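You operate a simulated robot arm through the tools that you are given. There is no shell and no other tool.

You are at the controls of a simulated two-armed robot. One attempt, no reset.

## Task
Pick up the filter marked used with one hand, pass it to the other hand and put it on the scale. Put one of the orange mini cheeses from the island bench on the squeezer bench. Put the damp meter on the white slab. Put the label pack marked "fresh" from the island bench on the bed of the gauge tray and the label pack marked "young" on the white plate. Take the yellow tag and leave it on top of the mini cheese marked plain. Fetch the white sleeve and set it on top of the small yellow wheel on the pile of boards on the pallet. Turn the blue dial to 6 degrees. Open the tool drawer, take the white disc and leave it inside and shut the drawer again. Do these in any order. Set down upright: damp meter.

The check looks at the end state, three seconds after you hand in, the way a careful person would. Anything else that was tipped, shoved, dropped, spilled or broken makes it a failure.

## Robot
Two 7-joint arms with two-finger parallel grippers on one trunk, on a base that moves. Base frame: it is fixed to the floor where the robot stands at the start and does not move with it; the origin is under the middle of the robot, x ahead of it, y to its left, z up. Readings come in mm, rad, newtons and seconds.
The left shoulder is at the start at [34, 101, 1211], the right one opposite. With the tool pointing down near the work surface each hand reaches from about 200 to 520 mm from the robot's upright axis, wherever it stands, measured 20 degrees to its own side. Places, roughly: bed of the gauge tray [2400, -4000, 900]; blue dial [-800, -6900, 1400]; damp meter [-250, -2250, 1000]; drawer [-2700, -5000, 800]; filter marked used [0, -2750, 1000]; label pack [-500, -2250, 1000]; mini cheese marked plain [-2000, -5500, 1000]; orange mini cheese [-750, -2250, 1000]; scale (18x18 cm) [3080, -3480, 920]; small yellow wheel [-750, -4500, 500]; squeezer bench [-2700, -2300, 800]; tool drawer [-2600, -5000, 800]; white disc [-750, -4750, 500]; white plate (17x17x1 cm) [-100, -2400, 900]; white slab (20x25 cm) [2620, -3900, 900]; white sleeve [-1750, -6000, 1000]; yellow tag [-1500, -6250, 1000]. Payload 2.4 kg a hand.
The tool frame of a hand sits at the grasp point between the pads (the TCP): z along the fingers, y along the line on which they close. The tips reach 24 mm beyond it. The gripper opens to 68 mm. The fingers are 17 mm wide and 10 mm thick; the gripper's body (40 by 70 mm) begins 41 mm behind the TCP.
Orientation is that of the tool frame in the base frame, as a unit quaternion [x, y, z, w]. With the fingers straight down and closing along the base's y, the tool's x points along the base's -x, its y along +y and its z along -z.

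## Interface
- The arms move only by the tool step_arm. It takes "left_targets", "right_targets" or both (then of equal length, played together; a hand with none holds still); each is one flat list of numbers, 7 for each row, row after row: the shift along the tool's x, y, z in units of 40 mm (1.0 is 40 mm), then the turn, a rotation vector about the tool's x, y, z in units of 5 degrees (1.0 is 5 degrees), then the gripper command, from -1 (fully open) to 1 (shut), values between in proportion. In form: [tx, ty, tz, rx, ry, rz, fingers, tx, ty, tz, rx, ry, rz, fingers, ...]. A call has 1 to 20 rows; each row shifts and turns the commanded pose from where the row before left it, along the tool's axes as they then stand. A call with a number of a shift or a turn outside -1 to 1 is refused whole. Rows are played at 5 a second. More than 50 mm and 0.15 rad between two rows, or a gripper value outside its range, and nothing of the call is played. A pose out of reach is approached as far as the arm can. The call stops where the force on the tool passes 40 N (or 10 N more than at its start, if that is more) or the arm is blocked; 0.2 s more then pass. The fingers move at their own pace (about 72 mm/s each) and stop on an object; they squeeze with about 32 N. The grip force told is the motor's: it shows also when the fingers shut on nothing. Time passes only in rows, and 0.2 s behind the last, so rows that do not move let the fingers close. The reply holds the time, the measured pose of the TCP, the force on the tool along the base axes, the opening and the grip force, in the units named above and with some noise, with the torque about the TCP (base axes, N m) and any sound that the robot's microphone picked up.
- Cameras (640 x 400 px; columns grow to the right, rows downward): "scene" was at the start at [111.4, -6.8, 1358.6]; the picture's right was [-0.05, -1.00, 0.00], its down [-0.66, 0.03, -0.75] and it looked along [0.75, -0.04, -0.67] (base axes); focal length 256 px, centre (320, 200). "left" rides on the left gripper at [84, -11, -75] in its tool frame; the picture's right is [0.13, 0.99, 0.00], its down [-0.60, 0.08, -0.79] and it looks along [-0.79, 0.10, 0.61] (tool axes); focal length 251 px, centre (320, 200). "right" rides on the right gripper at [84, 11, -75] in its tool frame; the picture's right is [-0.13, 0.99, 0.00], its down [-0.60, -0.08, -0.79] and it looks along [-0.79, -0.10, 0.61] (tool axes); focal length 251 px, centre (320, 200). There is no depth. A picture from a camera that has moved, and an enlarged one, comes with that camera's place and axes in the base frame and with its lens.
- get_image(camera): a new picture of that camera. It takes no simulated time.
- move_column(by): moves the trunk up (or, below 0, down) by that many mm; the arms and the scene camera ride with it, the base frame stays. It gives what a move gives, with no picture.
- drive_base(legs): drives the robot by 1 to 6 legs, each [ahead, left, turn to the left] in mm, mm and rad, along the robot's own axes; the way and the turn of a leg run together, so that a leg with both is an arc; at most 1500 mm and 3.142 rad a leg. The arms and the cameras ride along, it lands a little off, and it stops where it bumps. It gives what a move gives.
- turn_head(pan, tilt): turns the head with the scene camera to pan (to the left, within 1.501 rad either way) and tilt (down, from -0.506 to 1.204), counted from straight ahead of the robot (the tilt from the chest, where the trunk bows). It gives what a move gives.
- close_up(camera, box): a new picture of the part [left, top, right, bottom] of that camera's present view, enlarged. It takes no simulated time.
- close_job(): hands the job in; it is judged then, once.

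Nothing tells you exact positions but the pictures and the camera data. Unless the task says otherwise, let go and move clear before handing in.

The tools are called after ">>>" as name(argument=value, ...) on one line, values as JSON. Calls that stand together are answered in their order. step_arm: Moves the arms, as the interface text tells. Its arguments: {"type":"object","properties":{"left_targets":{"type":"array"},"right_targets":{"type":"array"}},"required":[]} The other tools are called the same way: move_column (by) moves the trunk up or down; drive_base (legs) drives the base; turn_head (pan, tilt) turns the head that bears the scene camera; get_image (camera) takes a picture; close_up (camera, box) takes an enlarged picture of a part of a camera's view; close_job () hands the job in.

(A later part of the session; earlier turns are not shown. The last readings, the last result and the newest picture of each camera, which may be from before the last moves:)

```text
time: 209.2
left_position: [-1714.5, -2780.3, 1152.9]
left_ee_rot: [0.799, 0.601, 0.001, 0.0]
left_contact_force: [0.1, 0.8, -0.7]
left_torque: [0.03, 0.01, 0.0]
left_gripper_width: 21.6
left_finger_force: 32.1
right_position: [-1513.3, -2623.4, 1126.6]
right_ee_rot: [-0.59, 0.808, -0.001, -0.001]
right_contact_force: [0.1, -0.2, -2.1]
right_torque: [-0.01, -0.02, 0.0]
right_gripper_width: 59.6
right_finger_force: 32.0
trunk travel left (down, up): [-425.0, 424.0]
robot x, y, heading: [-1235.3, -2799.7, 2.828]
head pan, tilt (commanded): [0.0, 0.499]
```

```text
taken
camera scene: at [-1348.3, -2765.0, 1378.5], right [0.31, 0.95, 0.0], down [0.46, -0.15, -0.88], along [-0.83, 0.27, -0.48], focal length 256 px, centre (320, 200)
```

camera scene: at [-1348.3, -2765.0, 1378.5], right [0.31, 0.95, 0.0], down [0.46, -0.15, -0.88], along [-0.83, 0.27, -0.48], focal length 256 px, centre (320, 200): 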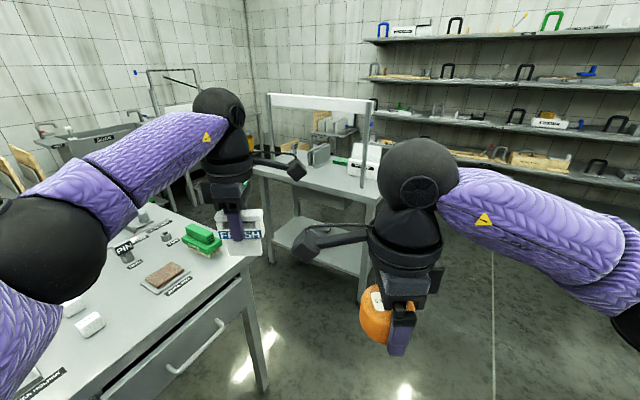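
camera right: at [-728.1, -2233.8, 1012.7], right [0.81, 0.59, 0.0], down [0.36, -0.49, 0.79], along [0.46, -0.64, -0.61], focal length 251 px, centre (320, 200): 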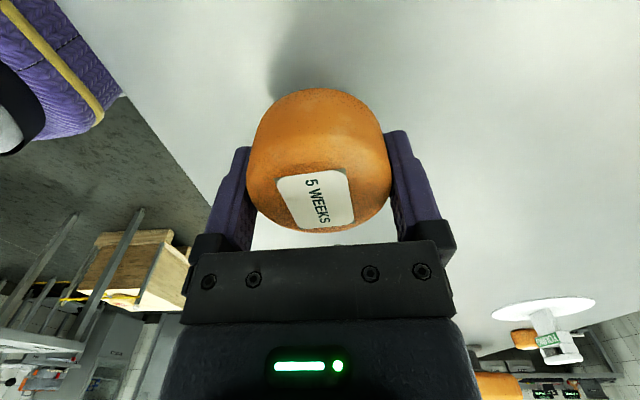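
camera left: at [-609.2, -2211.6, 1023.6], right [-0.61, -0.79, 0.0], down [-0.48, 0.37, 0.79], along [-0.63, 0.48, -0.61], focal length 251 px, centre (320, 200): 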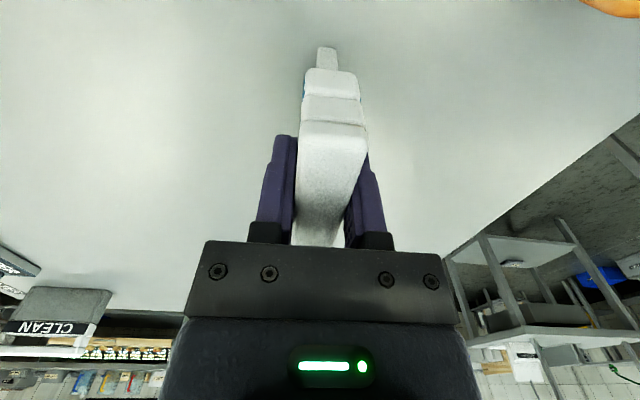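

>>> close_up(camera="scene", box=[230, 80, 430, 205])

>>> close_up(camera="scene", box=[0, 170, 290, 400])

```text
3.20 times, centred on (330, 142) of scene
camera zoom: at [-1348.3, -2765.0, 1378.5], right [0.31, 0.95, 0.0], down [0.46, -0.15, -0.88], along [-0.83, 0.27, -0.48], focal length 821 px, centre (288, 384)
```

zoom: 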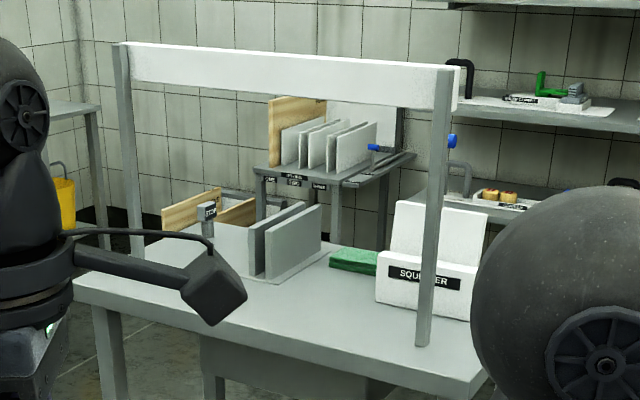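

```text
1.74 times, centred on (145, 285) of scene
camera zoom: at [-1348.3, -2765.0, 1378.5], right [0.31, 0.95, 0.0], down [0.46, -0.15, -0.88], along [-0.83, 0.27, -0.48], focal length 446 px, centre (624, 52)
```

zoom: 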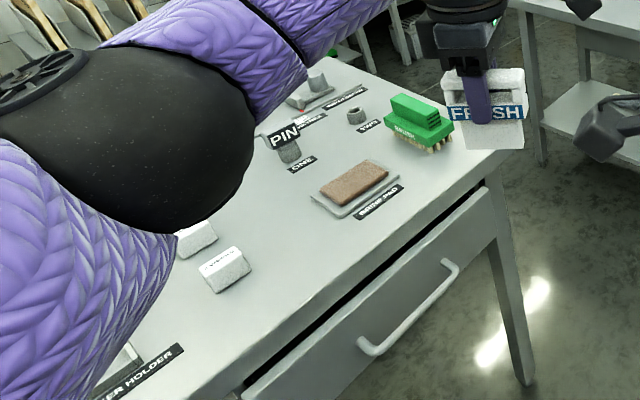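

The squeezer bench has an overhead beam on posts near its front edge, with a free strip of table top under it. I'll retract both hands, turn to face it squarely and drive up to the gap, still to the right of it.

>>> step_arm(left_targets=[0, 0.9, 0, 0, 0, 0, 1, 0, 0.9, 0, 0, 0, 0, 1, 0, 0.9, 0, 0, 0, 0, 1, 0, 0.9, 0, 0, 0, 0, 1, 0, 0.9, 0, 0, 0, 0, 1], right_targets=[-0.6, -0.6, 0, 0, 0, 0, 1, -0.6, -0.6, 0, 0, 0, 0, 1, 0, 0, 0, 0, 0, 0, 1, 0, 0, 0, 0, 0, 0, 1, 0, 0, 0, 0, 0, 0, 1])

>>> drive_base(legs=[[0, 0, -0.515], [500, 0, 0]])

>>> turn_head(pan=0.5, tilt=0.55)

>>> get_image(camera="scene")

```text
time: 210.4
left_position: [-1541.4, -2830.0, 1151.9]
left_ee_rot: [0.799, 0.602, 0.0, 0.0]
left_contact_force: [0.1, 0.0, -1.0]
left_torque: [0.0, 0.0, 0.01]
left_gripper_width: 21.5
left_finger_force: 32.1
right_position: [-1451.5, -2592.5, 1126.3]
right_ee_rot: [-0.59, 0.807, -0.001, -0.001]
right_contact_force: [-1.2, -0.4, -1.3]
right_torque: [0.0, 0.01, 0.02]
right_gripper_width: 59.3
right_finger_force: 32.1
trunk travel left (down, up): [-425.0, 424.0]
robot x, y, heading: [-1235.4, -2800.7, 2.83]
head pan, tilt (commanded): [0.0, 0.499]
```

```text
time: 214.8
left_position: [-1856.5, -2308.0, 1150.7]
left_ee_rot: [0.925, 0.381, 0.0, -0.001]
left_contact_force: [-0.5, 0.5, -1.1]
left_torque: [0.02, 0.0, -0.01]
left_gripper_width: 21.8
left_finger_force: 31.8
right_position: [-1661.7, -2144.2, 1127.8]
right_ee_rot: [-0.366, 0.93, -0.001, -0.001]
right_contact_force: [-0.3, -0.4, -1.6]
right_torque: [0.04, 0.0, 0.0]
right_gripper_width: 59.4
right_finger_force: 32.2
trunk travel left (down, up): [-425.0, 424.0]
robot x, y, heading: [-1573.5, -2431.4, 2.32]
head pan, tilt (commanded): [0.0, 0.499]
```

```text
time: 215.7
left_position: [-1856.0, -2307.1, 1150.9]
left_ee_rot: [0.925, 0.381, 0.0, -0.001]
left_contact_force: [-0.5, -0.4, -0.5]
left_torque: [-0.01, 0.0, 0.0]
left_gripper_width: 21.7
left_finger_force: 32.3
right_position: [-1660.5, -2143.2, 1126.8]
right_ee_rot: [-0.367, 0.93, 0.0, 0.0]
right_contact_force: [0.8, -0.5, -1.4]
right_torque: [0.0, 0.0, 0.02]
right_gripper_width: 59.1
right_finger_force: 31.7
trunk travel left (down, up): [-425.0, 424.0]
robot x, y, heading: [-1574.5, -2433.5, 2.319]
head pan, tilt (commanded): [0.499, 0.55]
```

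```text
taken
camera scene: at [-1677.3, -2385.4, 1374.0], right [0.32, 0.95, 0.0], down [0.49, -0.17, -0.85], along [-0.81, 0.27, -0.52], focal length 256 px, centre (320, 200)
```

scene: 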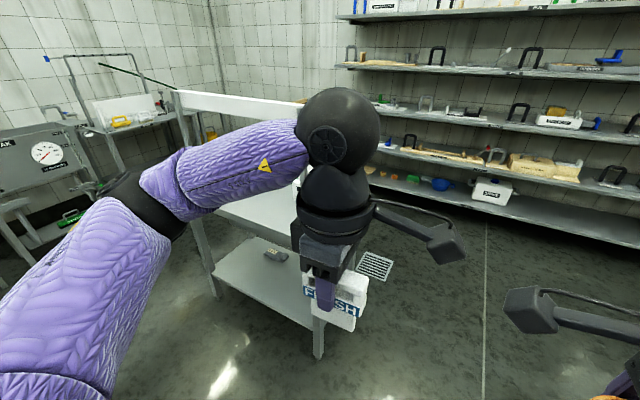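

>>> drive_base(legs=[[310, 0, -0.006]])

>>> turn_head(pan=1.1, tilt=0.6)

>>> get_image(camera="scene")

>>> turn_head(pan=0.25, tilt=0.6)

>>> get_image(camera="scene")

```text
time: 217.8
left_position: [-2064.4, -2082.5, 1150.8]
left_ee_rot: [0.925, 0.38, 0.0, -0.001]
left_contact_force: [-0.1, -0.4, -0.6]
left_torque: [-0.01, 0.0, 0.0]
left_gripper_width: 21.5
left_finger_force: 32.1
right_position: [-1869.9, -1917.7, 1126.4]
right_ee_rot: [-0.366, 0.93, -0.001, -0.001]
right_contact_force: [-0.8, 0.2, -0.6]
right_torque: [0.02, -0.03, 0.0]
right_gripper_width: 59.4
right_finger_force: 32.4
trunk travel left (down, up): [-425.0, 424.0]
robot x, y, heading: [-1779.7, -2206.6, 2.32]
head pan, tilt (commanded): [0.499, 0.55]
```

```text
time: 218.8
left_position: [-2065.7, -2081.3, 1149.7]
left_ee_rot: [0.925, 0.381, 0.0, 0.0]
left_contact_force: [-0.3, -0.3, -0.8]
left_torque: [0.02, 0.0, -0.01]
left_gripper_width: 21.5
left_finger_force: 31.9
right_position: [-1871.3, -1918.5, 1126.3]
right_ee_rot: [-0.367, 0.93, -0.001, 0.0]
right_contact_force: [-0.3, 0.4, -1.4]
right_torque: [0.04, -0.02, 0.0]
right_gripper_width: 59.3
right_finger_force: 31.7
trunk travel left (down, up): [-425.0, 424.0]
robot x, y, heading: [-1778.5, -2203.2, 2.313]
head pan, tilt (commanded): [1.1, 0.6]
```

```text
taken
camera scene: at [-1886.1, -2212.1, 1369.5], right [-0.27, 0.96, 0.0], down [0.54, 0.15, -0.83], along [-0.79, -0.22, -0.56], focal length 256 px, centre (320, 200)
```

scene: 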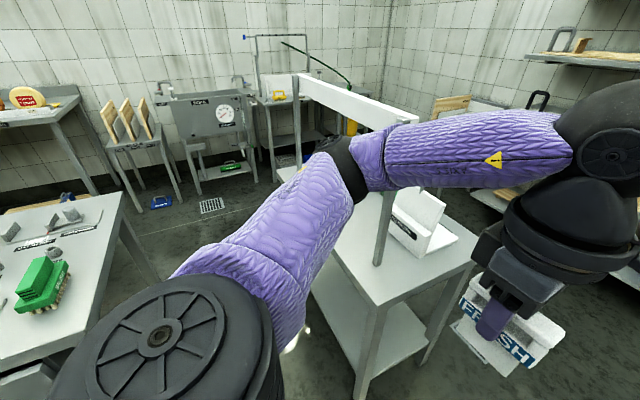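

```text
time: 220.0
left_position: [-2063.6, -2081.5, 1150.9]
left_ee_rot: [0.925, 0.381, 0.0, -0.001]
left_contact_force: [-0.3, -1.1, -0.5]
left_torque: [0.02, 0.02, -0.01]
left_gripper_width: 21.4
left_finger_force: 31.7
right_position: [-1870.4, -1918.3, 1126.5]
right_ee_rot: [-0.367, 0.93, 0.0, -0.001]
right_contact_force: [0.3, -0.1, -0.7]
right_torque: [0.0, -0.03, 0.0]
right_gripper_width: 59.2
right_finger_force: 32.2
trunk travel left (down, up): [-425.0, 424.0]
robot x, y, heading: [-1779.0, -2208.7, 2.314]
head pan, tilt (commanded): [0.25, 0.6]
```

```text
taken
camera scene: at [-1875.2, -2140.2, 1369.5], right [0.54, 0.84, 0.0], down [0.47, -0.31, -0.82], along [-0.69, 0.45, -0.57], focal length 256 px, centre (320, 200)
```

scene: 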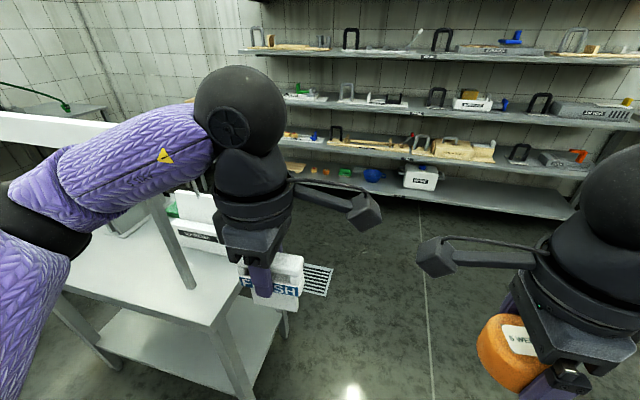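

The gap in front of the bench is too tight, but there is a free patch at its near end, between the post and the edge, in front of the squeezer. I'll turn to face that end and approach it for the right hand.

>>> drive_base(legs=[[0, 0, 1.571], [-40, -385, 0]])

>>> turn_head(pan=-0.1, tilt=0.85)

>>> get_image(camera="scene")

```text
time: 226.2
left_position: [-2136.9, -2167.6, 1150.2]
left_ee_rot: [0.399, 0.917, 0.0, 0.0]
left_contact_force: [0.5, 0.2, -0.9]
left_torque: [0.02, 0.03, -0.01]
left_gripper_width: 21.8
left_finger_force: 32.7
right_position: [-2293.7, -1969.4, 1127.2]
right_ee_rot: [0.911, -0.413, 0.002, 0.0]
right_contact_force: [0.1, -0.1, -1.1]
right_torque: [-0.04, 0.01, 0.06]
right_gripper_width: 59.2
right_finger_force: 32.1
trunk travel left (down, up): [-425.0, 424.0]
robot x, y, heading: [-2004.2, -1889.8, -2.425]
head pan, tilt (commanded): [0.25, 0.6]
```

```text
time: 227.0
left_position: [-2137.6, -2167.8, 1151.0]
left_ee_rot: [0.4, 0.917, 0.0, 0.0]
left_contact_force: [0.3, 0.0, -0.5]
left_torque: [0.01, 0.01, 0.01]
left_gripper_width: 21.5
left_finger_force: 31.8
right_position: [-2294.2, -1968.8, 1127.2]
right_ee_rot: [0.911, -0.413, 0.001, 0.0]
right_contact_force: [-0.5, 0.8, -1.1]
right_torque: [-0.01, -0.02, 0.01]
right_gripper_width: 58.9
right_finger_force: 31.7
trunk travel left (down, up): [-425.0, 424.0]
robot x, y, heading: [-2006.8, -1885.7, -2.426]
head pan, tilt (commanded): [-0.099, 0.85]
```

```text
taken
camera scene: at [-2089.2, -1955.5, 1348.6], right [-0.58, 0.82, 0.0], down [0.61, 0.43, -0.66], along [-0.54, -0.38, -0.75], focal length 256 px, centre (320, 200)
```

scene: 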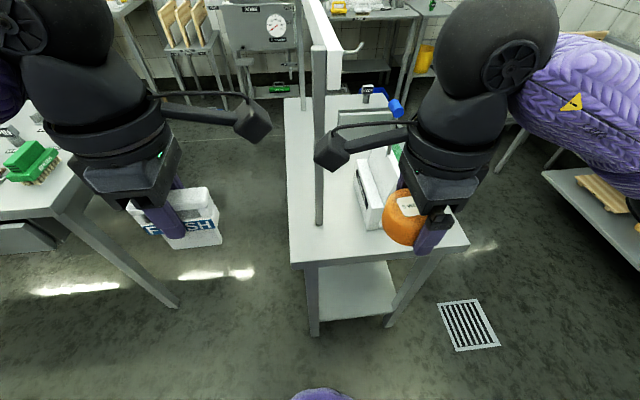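

I can see the end of the bench now; a free patch lies right of the post and in front of the squeezer, at about (-2420,-2096). I'll lower the trunk 60 mm, turn the right hand by 45° so its camera stays away from the post, and move over the spot.

>>> move_column(by=-60)

>>> step_arm(right_targets=[0, 0, 0, 0, 0, -1, 1, 0, 0, 0, 0, 0, -1, 1, 0, 0, 0, 0, 0, -1, 1, 0, 0, 0, 0, 0, -1, 1, 0, 0, 0, 0, 0, -1, 1, 0, 0, 0, 0, 0, -1, 1, 0, 0, 0, 0, 0, -1, 1, 0, 0, 0, 0, 0, -1, 1, 0, 0, 0, 0, 0, -1, 1])

>>> get_image(camera="right")

```text
time: 228.0
left_position: [-2135.6, -2167.6, 1091.3]
left_ee_rot: [0.399, 0.917, -0.001, 0.0]
left_contact_force: [0.6, 0.3, -0.5]
left_torque: [-0.04, 0.02, -0.02]
left_gripper_width: 21.5
left_finger_force: 32.0
right_position: [-2293.3, -1969.0, 1067.6]
right_ee_rot: [0.911, -0.413, 0.0, 0.0]
right_contact_force: [0.1, -0.1, -0.5]
right_torque: [-0.01, 0.02, 0.0]
right_gripper_width: 59.1
right_finger_force: 32.2
trunk travel left (down, up): [-365.0, 484.0]
robot x, y, heading: [-2003.5, -1892.1, -2.429]
head pan, tilt (commanded): [-0.099, 0.85]
```

```text
time: 230.0
left_position: [-2136.7, -2167.3, 1091.0]
left_ee_rot: [0.4, 0.917, 0.0, 0.0]
left_contact_force: [-0.1, 0.5, -1.0]
left_torque: [0.01, -0.01, 0.03]
left_gripper_width: 21.5
left_finger_force: 31.8
right_position: [-2294.1, -1969.5, 1067.4]
right_ee_rot: [0.999, -0.033, 0.001, 0.001]
right_contact_force: [0.4, 0.2, -1.9]
right_torque: [0.02, -0.05, -0.01]
right_gripper_width: 59.3
right_finger_force: 31.8
trunk travel left (down, up): [-365.0, 484.0]
robot x, y, heading: [-2003.6, -1887.6, -2.425]
head pan, tilt (commanded): [-0.099, 0.85]
```

```text
taken
camera right: at [-2211.6, -1985.2, 1142.8], right [-0.19, -0.98, 0.0], down [-0.6, 0.12, 0.79], along [-0.78, 0.15, -0.61], focal length 251 px, centre (320, 200)
```

right: 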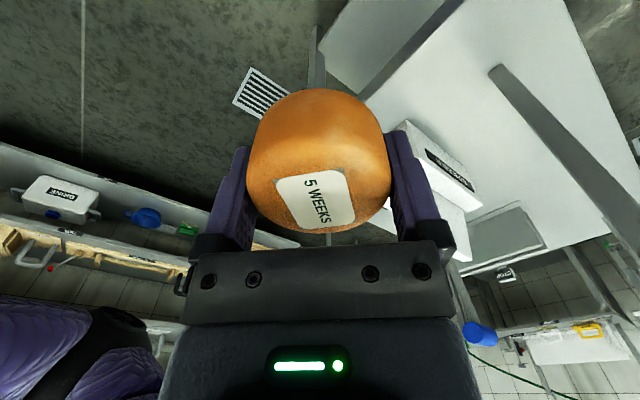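

>>> step_arm(right_targets=[-0.73, 0.84, 0, 0, 0, 0, 1, -0.73, 0.84, 0, 0, 0, 0, 1, -0.73, 0.84, 0, 0, 0, 0, 1, -0.73, 0.84, 0, 0, 0, 0, 1, 0, 0, 0.9, 0, 0, 0, 1, 0, 0, 0.9, 0, 0, 0, 1, 0, 0, 0.9, 0, 0, 0, 1])

>>> get_image(camera="scene")

>>> get_image(camera="right")

```text
time: 231.6
left_position: [-2136.2, -2167.8, 1090.6]
left_ee_rot: [0.4, 0.917, 0.0, 0.0]
left_contact_force: [-0.1, -0.6, -1.5]
left_torque: [0.01, 0.0, -0.02]
left_gripper_width: 21.7
left_finger_force: 31.7
right_position: [-2417.7, -2097.3, 958.1]
right_ee_rot: [0.999, -0.033, 0.001, 0.0]
right_contact_force: [0.5, -0.1, -1.7]
right_torque: [-0.02, 0.02, -0.01]
right_gripper_width: 59.2
right_finger_force: 32.5
trunk travel left (down, up): [-365.0, 484.0]
robot x, y, heading: [-2000.9, -1890.0, -2.423]
head pan, tilt (commanded): [-0.099, 0.85]
```

```text
taken
camera scene: at [-2095.8, -1961.3, 1288.1], right [-0.58, 0.82, 0.0], down [0.61, 0.43, -0.66], along [-0.54, -0.38, -0.75], focal length 256 px, centre (320, 200)
```

scene: 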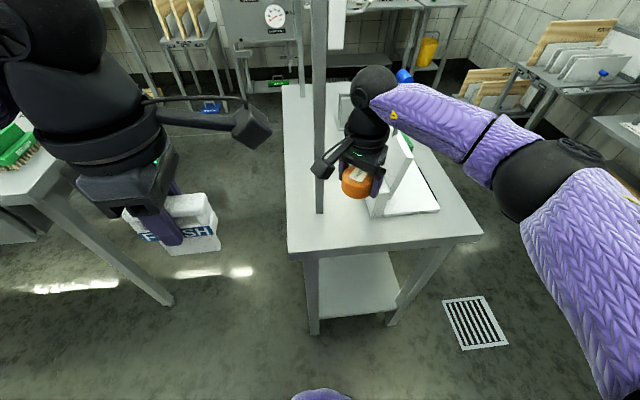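

```text
taken
camera right: at [-2335.1, -2113.7, 1033.8], right [-0.19, -0.98, 0.0], down [-0.6, 0.12, 0.79], along [-0.78, 0.15, -0.61], focal length 251 px, centre (320, 200)
```

right: 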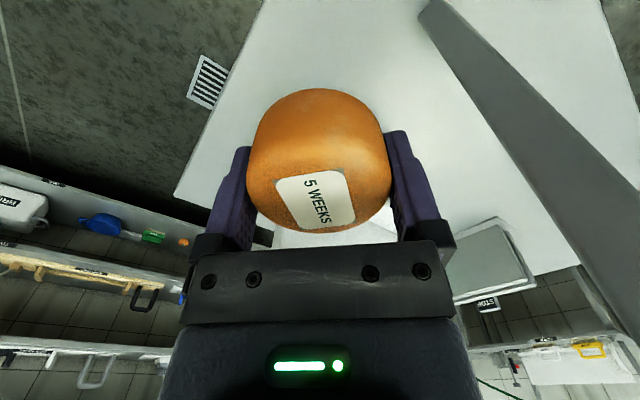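

The landing spot is free, between the post and the squeezer base. I'll shift a centimetre nearer to me, and descend in stages.

>>> step_arm(right_targets=[0.3, -0.12, 0.5, 0, 0, 0, 1, 0, 0, 0.8, 0, 0, 0, 1, 0, 0, 0.8, 0, 0, 0, 1, 0, 0, 0.4, 0, 0, 0, 1])

>>> close_up(camera="scene", box=[270, 110, 450, 270])

```text
time: 232.6
left_position: [-2136.0, -2167.5, 1090.1]
left_ee_rot: [0.4, 0.917, 0.0, -0.001]
left_contact_force: [0.0, 0.2, -0.5]
left_torque: [-0.01, 0.0, 0.0]
left_gripper_width: 21.5
left_finger_force: 32.4
right_position: [-2407.3, -2091.0, 859.1]
right_ee_rot: [0.999, -0.033, 0.0, 0.001]
right_contact_force: [-1.0, 0.6, -0.9]
right_torque: [-0.03, -0.06, 0.02]
right_gripper_width: 59.2
right_finger_force: 32.1
trunk travel left (down, up): [-365.0, 484.0]
robot x, y, heading: [-2002.3, -1886.1, -2.424]
head pan, tilt (commanded): [-0.099, 0.85]
```

```text
2.50 times, centred on (360, 190) of scene
camera zoom: at [-2095.8, -1961.2, 1288.2], right [-0.58, 0.82, 0.0], down [0.61, 0.43, -0.66], along [-0.54, -0.38, -0.75], focal length 641 px, centre (220, 225)
```

zoom: 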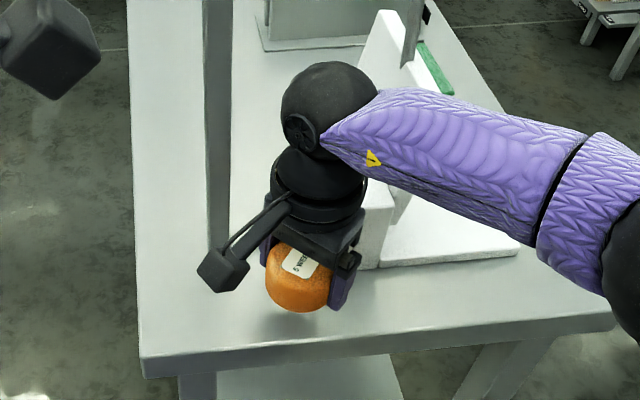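

>>> step_arm(right_targets=[0, 0, 0.2, 0, 0, 0, 1, 0, 0, 0.15, 0, 0, 0, 1, 0, 0, 0.1, 0, 0, 0, 1, 0, 0, 0.1, 0, 0, 0, 1])

```text
time: 233.6
left_position: [-2136.9, -2169.3, 1091.3]
left_ee_rot: [0.399, 0.917, 0.0, 0.0]
left_contact_force: [-0.5, 0.2, -1.2]
left_torque: [-0.02, 0.02, -0.02]
left_gripper_width: 21.5
left_finger_force: 31.7
right_position: [-2407.0, -2091.9, 836.6]
right_ee_rot: [0.999, -0.032, 0.001, 0.001]
right_contact_force: [0.5, 0.2, -1.3]
right_torque: [-0.01, -0.01, 0.01]
right_gripper_width: 59.5
right_finger_force: 31.7
trunk travel left (down, up): [-365.0, 484.0]
robot x, y, heading: [-2002.5, -1890.9, -2.421]
head pan, tilt (commanded): [-0.099, 0.85]
```

>>> step_arm(right_targets=[0, 0, 0.06, 0, 0, 0, 1, 0, 0, 0.06, 0, 0, 0, 1, 0, 0, 0.06, 0, 0, 0, 1])

>>> close_up(camera="scene", box=[270, 110, 450, 270])

```text
time: 234.4
left_position: [-2136.0, -2169.1, 1090.5]
left_ee_rot: [0.4, 0.917, 0.0, 0.0]
left_contact_force: [-0.3, -0.2, -0.8]
left_torque: [0.03, -0.01, -0.04]
left_gripper_width: 21.6
left_finger_force: 31.6
right_position: [-2406.7, -2091.9, 828.0]
right_ee_rot: [0.999, -0.033, 0.001, 0.0]
right_contact_force: [-0.7, -0.6, -0.6]
right_torque: [0.01, -0.03, -0.02]
right_gripper_width: 59.3
right_finger_force: 31.6
trunk travel left (down, up): [-365.0, 484.0]
robot x, y, heading: [-2004.0, -1889.3, -2.424]
head pan, tilt (commanded): [-0.099, 0.85]
```

```text
2.50 times, centred on (360, 190) of scene
camera zoom: at [-2095.8, -1961.2, 1288.2], right [-0.58, 0.82, 0.0], down [0.61, 0.43, -0.66], along [-0.54, -0.38, -0.75], focal length 641 px, centre (220, 225)
```

zoom: 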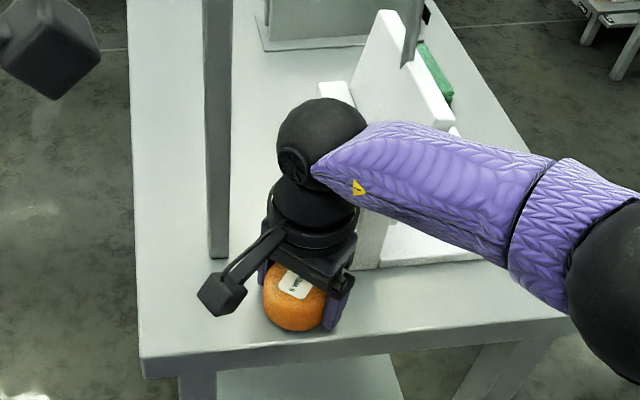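

>>> step_arm(right_targets=[0, 0, 0.05, 0, 0, 0, 1, 0, 0, 0.05, 0, 0, 0, 1])

```text
time: 235.0
left_position: [-2136.6, -2168.6, 1092.1]
left_ee_rot: [0.4, 0.917, 0.001, 0.0]
left_contact_force: [0.2, 0.0, -1.1]
left_torque: [0.02, -0.01, -0.01]
left_gripper_width: 21.6
left_finger_force: 32.1
right_position: [-2405.4, -2090.7, 825.6]
right_ee_rot: [0.999, -0.032, 0.001, 0.0]
right_contact_force: [-0.1, -0.5, 0.8]
right_torque: [0.05, 0.03, -0.02]
right_gripper_width: 59.2
right_finger_force: 32.1
trunk travel left (down, up): [-365.0, 484.0]
robot x, y, heading: [-2001.0, -1887.2, -2.424]
head pan, tilt (commanded): [-0.099, 0.85]
```

>>> step_arm(right_targets=[0, 0, 0.05, 0, 0, 0, 1, 0, 0, 0.03, 0, 0, 0, 1])

```text
time: 235.6
left_position: [-2134.7, -2167.0, 1091.3]
left_ee_rot: [0.399, 0.917, 0.0, 0.0]
left_contact_force: [0.2, 0.7, -0.3]
left_torque: [-0.01, 0.01, 0.0]
left_gripper_width: 21.5
left_finger_force: 31.6
right_position: [-2406.0, -2092.5, 824.6]
right_ee_rot: [0.999, -0.032, 0.0, 0.003]
right_contact_force: [-3.2, -0.5, 30.7]
right_torque: [0.03, -0.08, -0.26]
right_gripper_width: 59.6
right_finger_force: 32.2
trunk travel left (down, up): [-365.0, 484.0]
robot x, y, heading: [-2003.0, -1887.9, -2.425]
head pan, tilt (commanded): [-0.099, 0.85]
```

Contact. Easing off and opening the fingers, then lifting straight up.

>>> step_arm(right_targets=[0, 0, -0.06, 0, 0, 0, 1, 0, 0, 0, 0, 0, 0, -0.85, 0, 0, 0, 0, 0, 0, -1, 0, 0, 0, 0, 0, 0, -1])

>>> get_image(camera="right")

```text
time: 236.6
left_position: [-2137.1, -2169.2, 1089.8]
left_ee_rot: [0.4, 0.917, 0.0, 0.0]
left_contact_force: [-0.2, -0.3, -0.9]
left_torque: [0.03, 0.01, -0.06]
left_gripper_width: 21.7
left_finger_force: 32.6
right_position: [-2404.8, -2092.2, 824.4]
right_ee_rot: [0.999, -0.032, 0.001, -0.001]
right_contact_force: [-3.8, -6.8, 10.2]
right_torque: [0.18, 0.13, 0.21]
right_gripper_width: 61.6
right_finger_force: 0.1
trunk travel left (down, up): [-365.0, 484.0]
robot x, y, heading: [-2004.2, -1889.5, -2.422]
head pan, tilt (commanded): [-0.099, 0.85]
```

```text
taken
camera right: at [-2322.5, -2108.5, 899.6], right [-0.19, -0.98, 0.0], down [-0.6, 0.12, 0.79], along [-0.78, 0.15, -0.61], focal length 251 px, centre (320, 200)
```

right: 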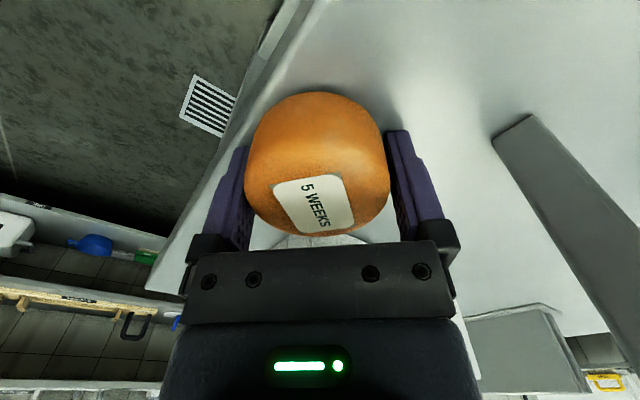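

The fingertips seem to be brushing the table top, limiting the opening. I'll raise the hand 4 mm with the gripper commanded open.

>>> step_arm(right_targets=[0, 0, -0.06, 0, 0, 0, -1, 0, 0, -0.06, 0, 0, 0, -1, 0, 0, 0, 0, 0, 0, -1])

>>> get_image(camera="right")

>>> close_up(camera="scene", box=[270, 110, 450, 270])

```text
time: 237.4
left_position: [-2136.9, -2168.7, 1090.9]
left_ee_rot: [0.4, 0.917, 0.0, 0.0]
left_contact_force: [-0.5, 0.6, 0.6]
left_torque: [-0.05, 0.03, 0.02]
left_gripper_width: 21.7
left_finger_force: 31.9
right_position: [-2405.7, -2092.5, 829.3]
right_ee_rot: [0.999, -0.035, 0.001, 0.0]
right_contact_force: [-0.9, -1.1, 0.2]
right_torque: [-0.03, 0.05, 0.0]
right_gripper_width: 68.2
right_finger_force: 0.0
trunk travel left (down, up): [-365.0, 484.0]
robot x, y, heading: [-2005.9, -1889.0, -2.425]
head pan, tilt (commanded): [-0.099, 0.85]
```

```text
taken
camera right: at [-2322.9, -2107.7, 905.0], right [-0.19, -0.98, 0.0], down [-0.6, 0.12, 0.79], along [-0.78, 0.15, -0.61], focal length 251 px, centre (320, 200)
```

right: 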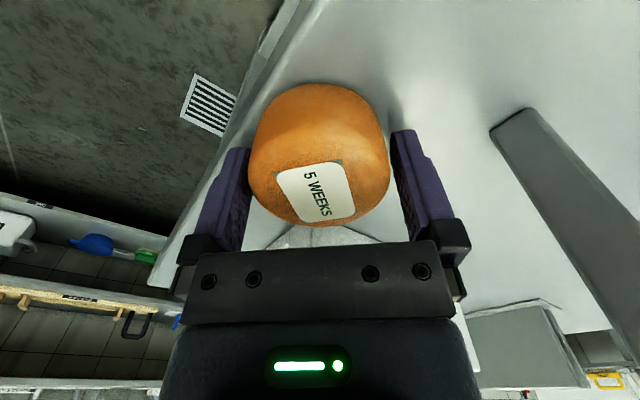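

```text
2.50 times, centred on (360, 190) of scene
camera zoom: at [-2095.6, -1961.1, 1288.2], right [-0.58, 0.82, 0.0], down [0.61, 0.43, -0.66], along [-0.54, -0.38, -0.75], focal length 641 px, centre (220, 225)
```

zoom: 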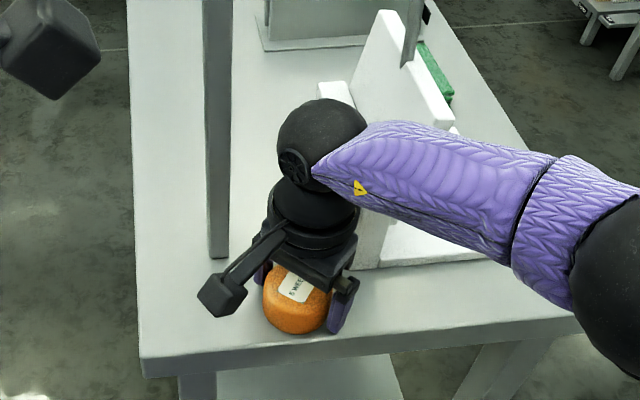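

Fingers fully open. Lifting straight up and verifying the cheese stays.

>>> step_arm(right_targets=[0, 0, -0.3, 0, 0, 0, -1, 0, 0, -0.5, 0, 0, 0, -1, 0, 0, -0.9, 0, 0, 0, -1, 0, 0, -0.9, 0, 0, 0, -1, 0, 0, -0.9, 0, 0, 0, -1, 0, 0, -0.9, 0, 0, 0, -1])

>>> get_image(camera="scene")

```text
time: 238.8
left_position: [-2137.0, -2168.0, 1090.6]
left_ee_rot: [0.399, 0.917, 0.0, -0.001]
left_contact_force: [-1.0, -0.2, -1.9]
left_torque: [0.02, 0.0, 0.01]
left_gripper_width: 21.6
left_finger_force: 31.3
right_position: [-2405.9, -2092.1, 1005.8]
right_ee_rot: [0.999, -0.033, 0.001, 0.0]
right_contact_force: [-0.3, 0.2, 0.2]
right_torque: [-0.03, -0.02, 0.0]
right_gripper_width: 67.9
right_finger_force: 0.1
trunk travel left (down, up): [-365.0, 484.0]
robot x, y, heading: [-2003.7, -1889.1, -2.428]
head pan, tilt (commanded): [-0.099, 0.85]
```

```text
taken
camera scene: at [-2095.6, -1961.1, 1288.2], right [-0.58, 0.82, 0.0], down [0.61, 0.43, -0.66], along [-0.54, -0.38, -0.75], focal length 256 px, centre (320, 200)
```

scene: 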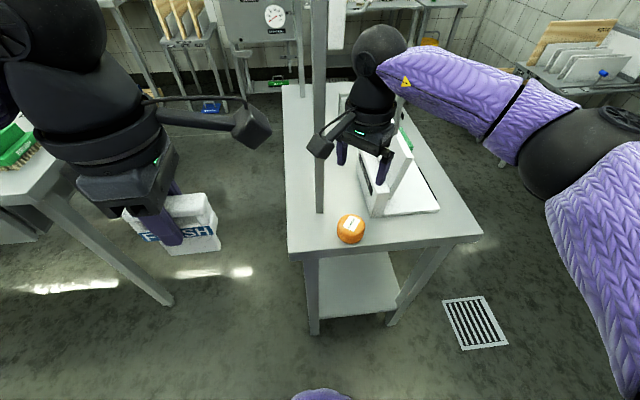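

The cheese is on the squeezer bench. Next: FRESH to the gauge tray. Backing off, turning and driving through the corridor.

>>> drive_base(legs=[[-300, 0, 0], [0, 0, 1.596], [0, -280, 0], [1200, 0, 0], [1200, 0, 0]])

>>> turn_head(pan=0, tilt=0.4)

>>> get_image(camera="scene")

```text
time: 257.8
left_position: [0.4, -3734.7, 1091.6]
left_ee_rot: [-0.393, 0.92, 0.0, 0.0]
left_contact_force: [0.5, -0.7, -0.9]
left_torque: [0.01, -0.02, -0.02]
left_gripper_width: 21.4
left_finger_force: 31.7
right_position: [-58.5, -4007.2, 1006.6]
right_ee_rot: [0.711, 0.704, 0.002, 0.0]
right_contact_force: [-0.5, 0.5, 0.4]
right_torque: [0.01, 0.02, 0.0]
right_gripper_width: 68.0
right_finger_force: 0.0
trunk travel left (down, up): [-365.0, 484.0]
robot x, y, heading: [-290.0, -3617.0, -0.802]
head pan, tilt (commanded): [-0.099, 0.85]
```

```text
time: 258.7
left_position: [-0.5, -3734.3, 1091.5]
left_ee_rot: [-0.392, 0.92, 0.0, 0.0]
left_contact_force: [-0.1, 0.4, -0.2]
left_torque: [0.01, 0.03, -0.02]
left_gripper_width: 21.5
left_finger_force: 31.8
right_position: [-59.6, -4007.6, 1006.5]
right_ee_rot: [0.71, 0.704, 0.002, 0.0]
right_contact_force: [0.0, 0.0, 0.5]
right_torque: [0.0, 0.02, 0.01]
right_gripper_width: 67.9
right_finger_force: 0.0
trunk travel left (down, up): [-365.0, 484.0]
robot x, y, heading: [-286.5, -3616.7, -0.798]
head pan, tilt (commanded): [0.0, 0.4]
```

```text
taken
camera scene: at [-196.1, -3713.4, 1327.2], right [-0.72, -0.7, 0.0], down [-0.27, 0.28, -0.92], along [0.64, -0.66, -0.39], focal length 256 px, centre (320, 200)
```

scene: 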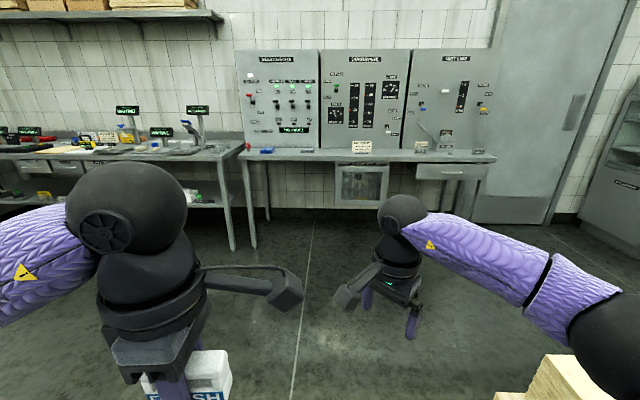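

>>> drive_base(legs=[[0, 0, -0.03], [900, 100, 0], [0, 1400, 0], [300, 75, 0]])

>>> turn_head(pan=0, tilt=0.55)

>>> get_image(camera="scene")

```text
time: 272.3
left_position: [1984.2, -3541.8, 1091.6]
left_ee_rot: [-0.38, 0.925, 0.0, 0.0]
left_contact_force: [0.0, -0.3, 0.3]
left_torque: [0.01, 0.04, -0.01]
left_gripper_width: 21.5
left_finger_force: 31.6
right_position: [1915.9, -3812.0, 1005.4]
right_ee_rot: [0.72, 0.694, 0.0, 0.001]
right_contact_force: [0.1, 0.9, 0.9]
right_torque: [0.01, -0.03, -0.02]
right_gripper_width: 68.1
right_finger_force: 0.0
trunk travel left (down, up): [-365.0, 484.0]
robot x, y, heading: [1703.7, -3414.9, -0.824]
head pan, tilt (commanded): [0.0, 0.4]
```

```text
time: 273.0
left_position: [1983.0, -3541.1, 1091.3]
left_ee_rot: [-0.381, 0.925, 0.0, -0.001]
left_contact_force: [1.6, 0.7, -0.4]
left_torque: [0.02, -0.03, -0.01]
left_gripper_width: 21.6
left_finger_force: 31.4
right_position: [1916.7, -3812.5, 1005.3]
right_ee_rot: [0.719, 0.695, 0.001, 0.0]
right_contact_force: [0.5, -0.1, 0.4]
right_torque: [0.03, 0.01, 0.0]
right_gripper_width: 67.6
right_finger_force: 0.1
trunk travel left (down, up): [-365.0, 484.0]
robot x, y, heading: [1696.9, -3416.9, -0.828]
head pan, tilt (commanded): [0.0, 0.55]
```

```text
taken
camera scene: at [1785.7, -3512.4, 1313.6], right [-0.73, -0.68, 0.0], down [-0.35, 0.38, -0.85], along [0.58, -0.63, -0.52], focal length 256 px, centre (320, 200)
```

scene: 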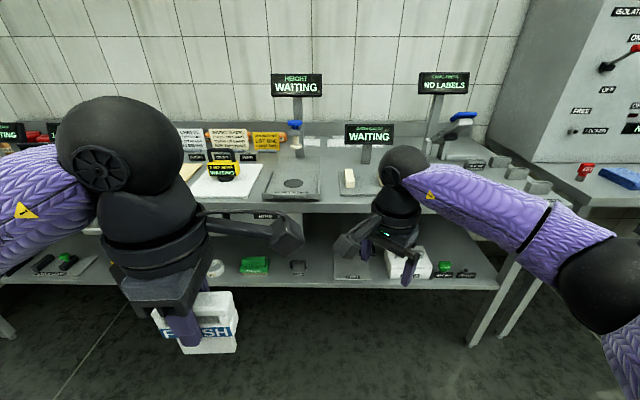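

The gauge tray is ahead, the meter is still upright on the slab. Zooming in on the tray.

>>> close_up(camera="scene", box=[230, 60, 390, 210])

```text
2.67 times, centred on (310, 135) of scene
camera zoom: at [1785.7, -3512.4, 1313.6], right [-0.73, -0.68, 0.0], down [-0.35, 0.38, -0.85], along [0.58, -0.63, -0.52], focal length 684 px, centre (347, 373)
```

zoom: 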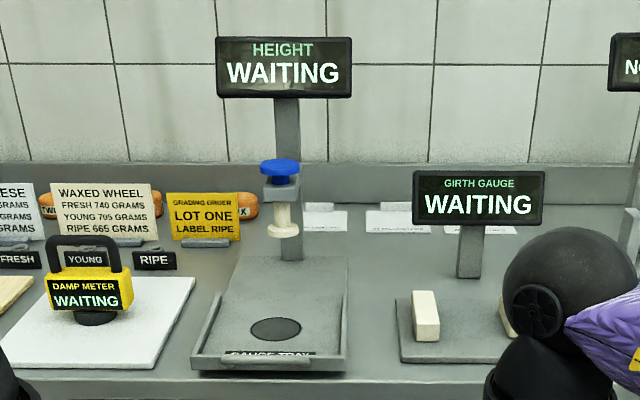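

I'll retract and raise the right hand, then drive up so the left hand can place FRESH on the tray bed at about (2380,-4020).

>>> step_arm(right_targets=[0.57, -0.56, -0.7, 0, 0, 0, -1, 0.57, -0.56, -0.7, 0, 0, 0, -1, 0.57, -0.56, -0.7, 0, 0, 0, -1, 0.57, -0.56, -0.7, 0, 0, 0, -1, 0.57, -0.56, -0.7, 0, 0, 0, -1])

>>> drive_base(legs=[[540, -31, 0]])

>>> turn_head(pan=0.1, tilt=0.95)

>>> get_image(camera="scene")

>>> get_image(camera="left")

```text
time: 274.2
left_position: [1982.8, -3540.3, 1091.1]
left_ee_rot: [-0.38, 0.925, 0.001, 0.0]
left_contact_force: [-0.4, -0.1, -2.0]
left_torque: [-0.01, -0.04, 0.0]
left_gripper_width: 21.4
left_finger_force: 32.3
right_position: [1807.9, -3692.6, 1147.8]
right_ee_rot: [0.72, 0.694, 0.001, -0.001]
right_contact_force: [-0.7, -1.3, 0.6]
right_torque: [-0.03, 0.0, -0.02]
right_gripper_width: 68.0
right_finger_force: 0.0
trunk travel left (down, up): [-365.0, 484.0]
robot x, y, heading: [1705.1, -3416.9, -0.823]
head pan, tilt (commanded): [0.0, 0.55]
```

```text
time: 277.3
left_position: [2333.6, -3957.7, 1090.9]
left_ee_rot: [-0.385, 0.923, 0.0, 0.0]
left_contact_force: [0.5, 0.2, -1.0]
left_torque: [0.02, -0.01, 0.0]
left_gripper_width: 21.6
left_finger_force: 32.3
right_position: [2161.6, -4112.8, 1147.1]
right_ee_rot: [0.716, 0.698, 0.002, -0.001]
right_contact_force: [-0.3, 0.4, 0.2]
right_torque: [-0.01, 0.0, -0.03]
right_gripper_width: 68.1
right_finger_force: 0.1
trunk travel left (down, up): [-365.0, 484.0]
robot x, y, heading: [2049.4, -3836.0, -0.82]
head pan, tilt (commanded): [0.0, 0.55]
```

```text
time: 278.2
left_position: [2333.3, -3959.0, 1091.1]
left_ee_rot: [-0.384, 0.923, 0.0, 0.0]
left_contact_force: [0.0, 0.2, -0.9]
left_torque: [0.04, -0.01, -0.02]
left_gripper_width: 21.3
left_finger_force: 32.1
right_position: [2161.0, -4113.0, 1145.7]
right_ee_rot: [0.715, 0.699, 0.001, 0.0]
right_contact_force: [0.3, -0.7, 0.2]
right_torque: [0.0, 0.0, -0.02]
right_gripper_width: 68.0
right_finger_force: 0.1
trunk travel left (down, up): [-365.0, 484.0]
robot x, y, heading: [2050.0, -3835.8, -0.81]
head pan, tilt (commanded): [0.099, 0.949]
```

```text
taken
camera scene: at [2129.3, -3913.6, 1280.7], right [-0.66, -0.75, 0.0], down [-0.61, 0.53, -0.58], along [0.44, -0.38, -0.81], focal length 256 px, centre (320, 200)
```

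scene: 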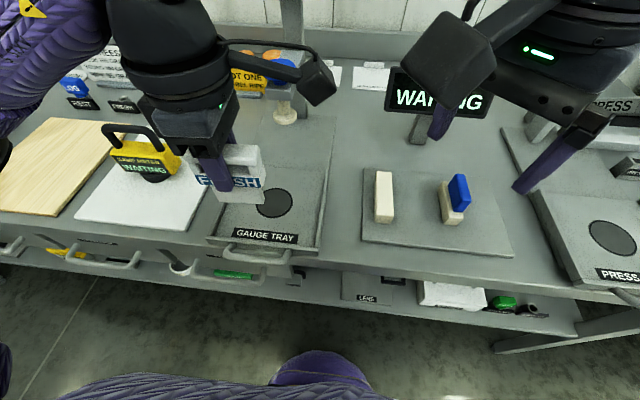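

```text
taken
camera left: at [2282.8, -4026.1, 1167.2], right [-0.79, 0.61, 0.0], down [0.37, 0.48, 0.79], along [0.48, 0.63, -0.61], focal length 251 px, centre (320, 200)
```

left: 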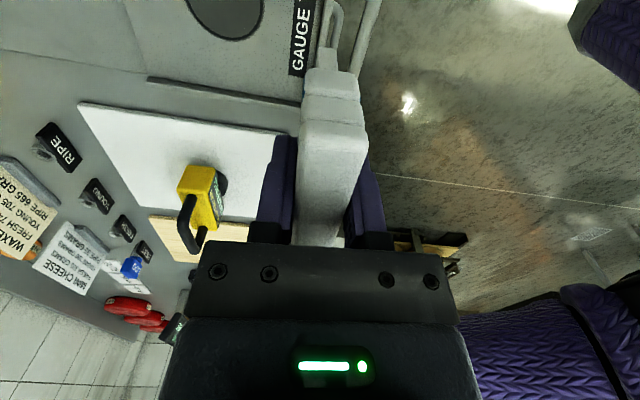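

The tray bed is at z≈898 with the circle centre at (2383,-4027). Moving the pack over it and lowering.

>>> step_arm(left_targets=[0.11, -0.69, 0, 0, 0, 0, 1, 0.11, -0.69, 0, 0, 0, 0, 1, 0.11, -0.69, 0, 0, 0, 0, 1, 0, 0, 0.9, 0, 0, 0, 1, 0, 0, 0.9, 0, 0, 0, 1, 0, 0, 0.8, 0, 0, 0, 1])

>>> get_image(camera="left")

>>> close_up(camera="scene", box=[180, 100, 360, 260])

```text
time: 279.6
left_position: [2380.4, -4026.2, 987.2]
left_ee_rot: [-0.384, 0.923, 0.0, 0.0]
left_contact_force: [0.8, -0.3, -1.1]
left_torque: [0.03, -0.03, 0.01]
left_gripper_width: 21.5
left_finger_force: 31.9
right_position: [2161.4, -4111.8, 1147.4]
right_ee_rot: [0.716, 0.698, 0.001, 0.001]
right_contact_force: [-0.1, -0.4, -0.2]
right_torque: [0.02, 0.0, -0.01]
right_gripper_width: 67.9
right_finger_force: 0.1
trunk travel left (down, up): [-365.0, 484.0]
robot x, y, heading: [2051.8, -3839.2, -0.818]
head pan, tilt (commanded): [0.099, 0.949]
```

```text
taken
camera left: at [2330.3, -4094.3, 1063.9], right [-0.8, 0.61, 0.0], down [0.37, 0.48, 0.79], along [0.48, 0.63, -0.61], focal length 251 px, centre (320, 200)
```

left: 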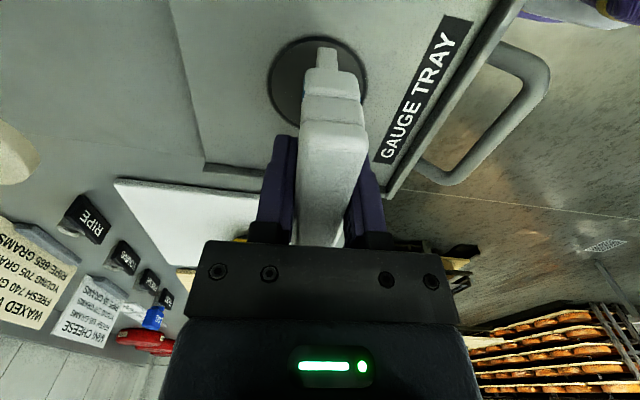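

```text
2.50 times, centred on (270, 180) of scene
camera zoom: at [2129.4, -3913.6, 1280.6], right [-0.66, -0.75, 0.0], down [-0.61, 0.53, -0.58], along [0.44, -0.38, -0.81], focal length 641 px, centre (445, 250)
```

zoom: 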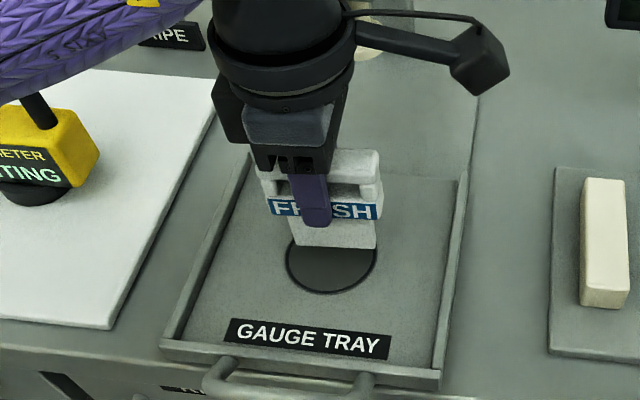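

Aligned above the circle. Lowering to contact.

>>> step_arm(left_targets=[0, 0, 0.2, 0, 0, 0, 1, 0, 0, 0.08, 0, 0, 0, 1, 0, 0, 0.05, 0, 0, 0, 1, 0, 0, 0.05, 0, 0, 0, 1])

```text
time: 280.6
left_position: [2382.7, -4026.5, 971.3]
left_ee_rot: [-0.385, 0.923, 0.0, 0.0]
left_contact_force: [0.3, 0.4, -0.5]
left_torque: [0.02, 0.0, -0.02]
left_gripper_width: 21.9
left_finger_force: 31.7
right_position: [2161.0, -4112.5, 1146.7]
right_ee_rot: [0.716, 0.698, 0.002, 0.0]
right_contact_force: [0.0, -0.5, 0.9]
right_torque: [0.01, -0.01, 0.0]
right_gripper_width: 67.8
right_finger_force: 0.1
trunk travel left (down, up): [-365.0, 484.0]
robot x, y, heading: [2051.9, -3833.5, -0.822]
head pan, tilt (commanded): [0.099, 0.949]
```

>>> step_arm(left_targets=[0, 0, 0.05, 0, 0, 0, 1, 0, 0, 0.05, 0, 0, 0, 1])

```text
time: 281.2
left_position: [2382.7, -4023.9, 968.9]
left_ee_rot: [-0.385, 0.923, 0.0, 0.0]
left_contact_force: [1.1, -1.0, 14.2]
left_torque: [0.23, -0.32, -0.03]
left_gripper_width: 21.9
left_finger_force: 31.7
right_position: [2159.5, -4113.0, 1147.4]
right_ee_rot: [0.716, 0.698, 0.001, 0.0]
right_contact_force: [-0.4, 0.3, 0.4]
right_torque: [0.01, 0.0, 0.01]
right_gripper_width: 67.9
right_finger_force: 0.1
trunk travel left (down, up): [-365.0, 484.0]
robot x, y, heading: [2050.2, -3835.0, -0.817]
head pan, tilt (commanded): [0.099, 0.949]
```

Contact at z≈969 as expected. Easing off and releasing.

>>> step_arm(left_targets=[0, 0, -0.03, 0, 0, 0, 1, 0, 0, 0, 0, 0, 0, 0.2, 0, 0, 0, 0, 0, 0, -1, 0, 0, 0, 0, 0, 0, -1, 0, 0, 0, 0, 0, 0, -1])

>>> get_image(camera="left")

>>> step_arm(left_targets=[0, 0, -0.5, 0, 0, 0, -1, 0, 0, -0.9, 0, 0, 0, -1, 0, 0, -0.9, 0, 0, 0, -1, 0, 0, -0.9, 0, 0, 0, -1, 0, 0, -0.9, 0, 0, 0, -1])

>>> close_up(camera="scene", box=[100, 60, 360, 260])

```text
time: 282.4
left_position: [2384.0, -4025.1, 970.2]
left_ee_rot: [-0.385, 0.923, 0.0, 0.0]
left_contact_force: [-0.8, -0.4, 0.2]
left_torque: [-0.02, 0.01, 0.0]
left_gripper_width: 67.9
left_finger_force: 0.1
right_position: [2160.7, -4111.9, 1147.2]
right_ee_rot: [0.716, 0.699, 0.002, 0.0]
right_contact_force: [-0.1, -0.3, 0.2]
right_torque: [-0.03, 0.02, -0.01]
right_gripper_width: 68.2
right_finger_force: 0.1
trunk travel left (down, up): [-365.0, 484.0]
robot x, y, heading: [2048.5, -3835.8, -0.813]
head pan, tilt (commanded): [0.099, 0.949]
```

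```text
taken
camera left: at [2332.1, -4093.3, 1045.3], right [-0.79, 0.61, 0.0], down [0.37, 0.48, 0.79], along [0.48, 0.63, -0.61], focal length 251 px, centre (320, 200)
```

left: 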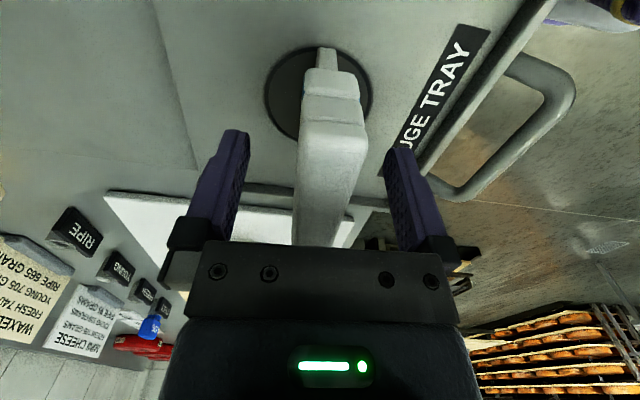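

```text
time: 283.6
left_position: [2383.6, -4025.6, 1135.3]
left_ee_rot: [-0.384, 0.923, 0.0, 0.0]
left_contact_force: [0.5, 0.5, -0.6]
left_torque: [0.03, 0.01, 0.0]
left_gripper_width: 68.1
left_finger_force: 0.1
right_position: [2160.1, -4112.6, 1147.9]
right_ee_rot: [0.716, 0.698, 0.001, 0.0]
right_contact_force: [-0.5, 0.2, -0.3]
right_torque: [-0.02, 0.01, 0.0]
right_gripper_width: 67.8
right_finger_force: 0.1
trunk travel left (down, up): [-365.0, 484.0]
robot x, y, heading: [2051.0, -3836.2, -0.816]
head pan, tilt (commanded): [0.099, 0.949]
```

```text
2.00 times, centred on (230, 160) of scene
camera zoom: at [2129.1, -3913.5, 1280.7], right [-0.66, -0.75, 0.0], down [-0.61, 0.53, -0.58], along [0.44, -0.38, -0.81], focal length 513 px, centre (500, 280)
```

zoom: 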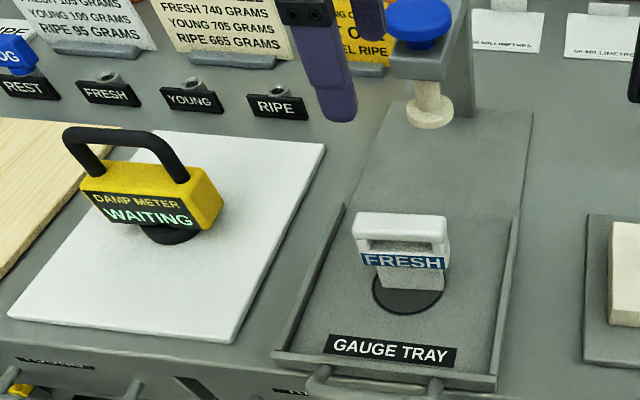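

FRESH is on the tray bed. Next I'll head to the blue dial in the far corner, keeping clear of the red object on the floor near the pallet.

>>> drive_base(legs=[[-330, 0, 0], [0, 0, -1.585], [1400, 0, 0], [900, 0, 0]])

>>> turn_head(pan=0.2, tilt=0.3)

>>> get_image(camera="scene")

```text
time: 300.4
left_position: [2.0, -5518.5, 1135.2]
left_ee_rot: [0.368, 0.93, 0.0, 0.0]
left_contact_force: [-0.1, -0.1, -0.7]
left_torque: [-0.01, 0.02, 0.01]
left_gripper_width: 67.9
left_finger_force: 0.1
right_position: [-91.9, -5296.7, 1146.5]
right_ee_rot: [1.0, 0.002, 0.0, 0.0]
right_contact_force: [0.7, 0.2, 0.2]
right_torque: [-0.02, -0.01, -0.02]
right_gripper_width: 68.2
right_finger_force: 0.0
trunk travel left (down, up): [-365.0, 484.0]
robot x, y, heading: [182.0, -5183.4, -2.357]
head pan, tilt (commanded): [0.099, 0.949]
```

```text
time: 301.4
left_position: [1.5, -5519.7, 1135.3]
left_ee_rot: [0.369, 0.929, -0.001, 0.0]
left_contact_force: [-0.2, -0.9, -0.1]
left_torque: [0.0, 0.0, -0.01]
left_gripper_width: 68.1
left_finger_force: 0.0
right_position: [-93.1, -5297.5, 1147.0]
right_ee_rot: [1.0, 0.002, 0.001, 0.0]
right_contact_force: [0.7, -0.6, -0.4]
right_torque: [-0.01, -0.03, 0.0]
right_gripper_width: 68.0
right_finger_force: 0.2
trunk travel left (down, up): [-365.0, 484.0]
robot x, y, heading: [178.7, -5182.2, -2.361]
head pan, tilt (commanded): [0.201, 0.3]
```

```text
taken
camera scene: at [102.8, -5285.7, 1336.5], right [-0.83, 0.55, 0.0], down [0.16, 0.25, -0.95], along [-0.53, -0.8, -0.3], focal length 256 px, centre (320, 200)
```

scene: 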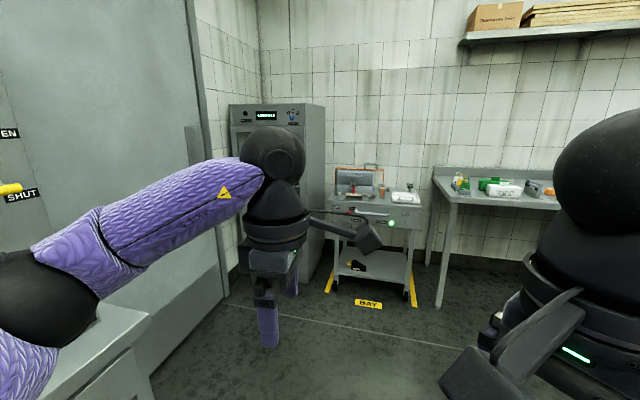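

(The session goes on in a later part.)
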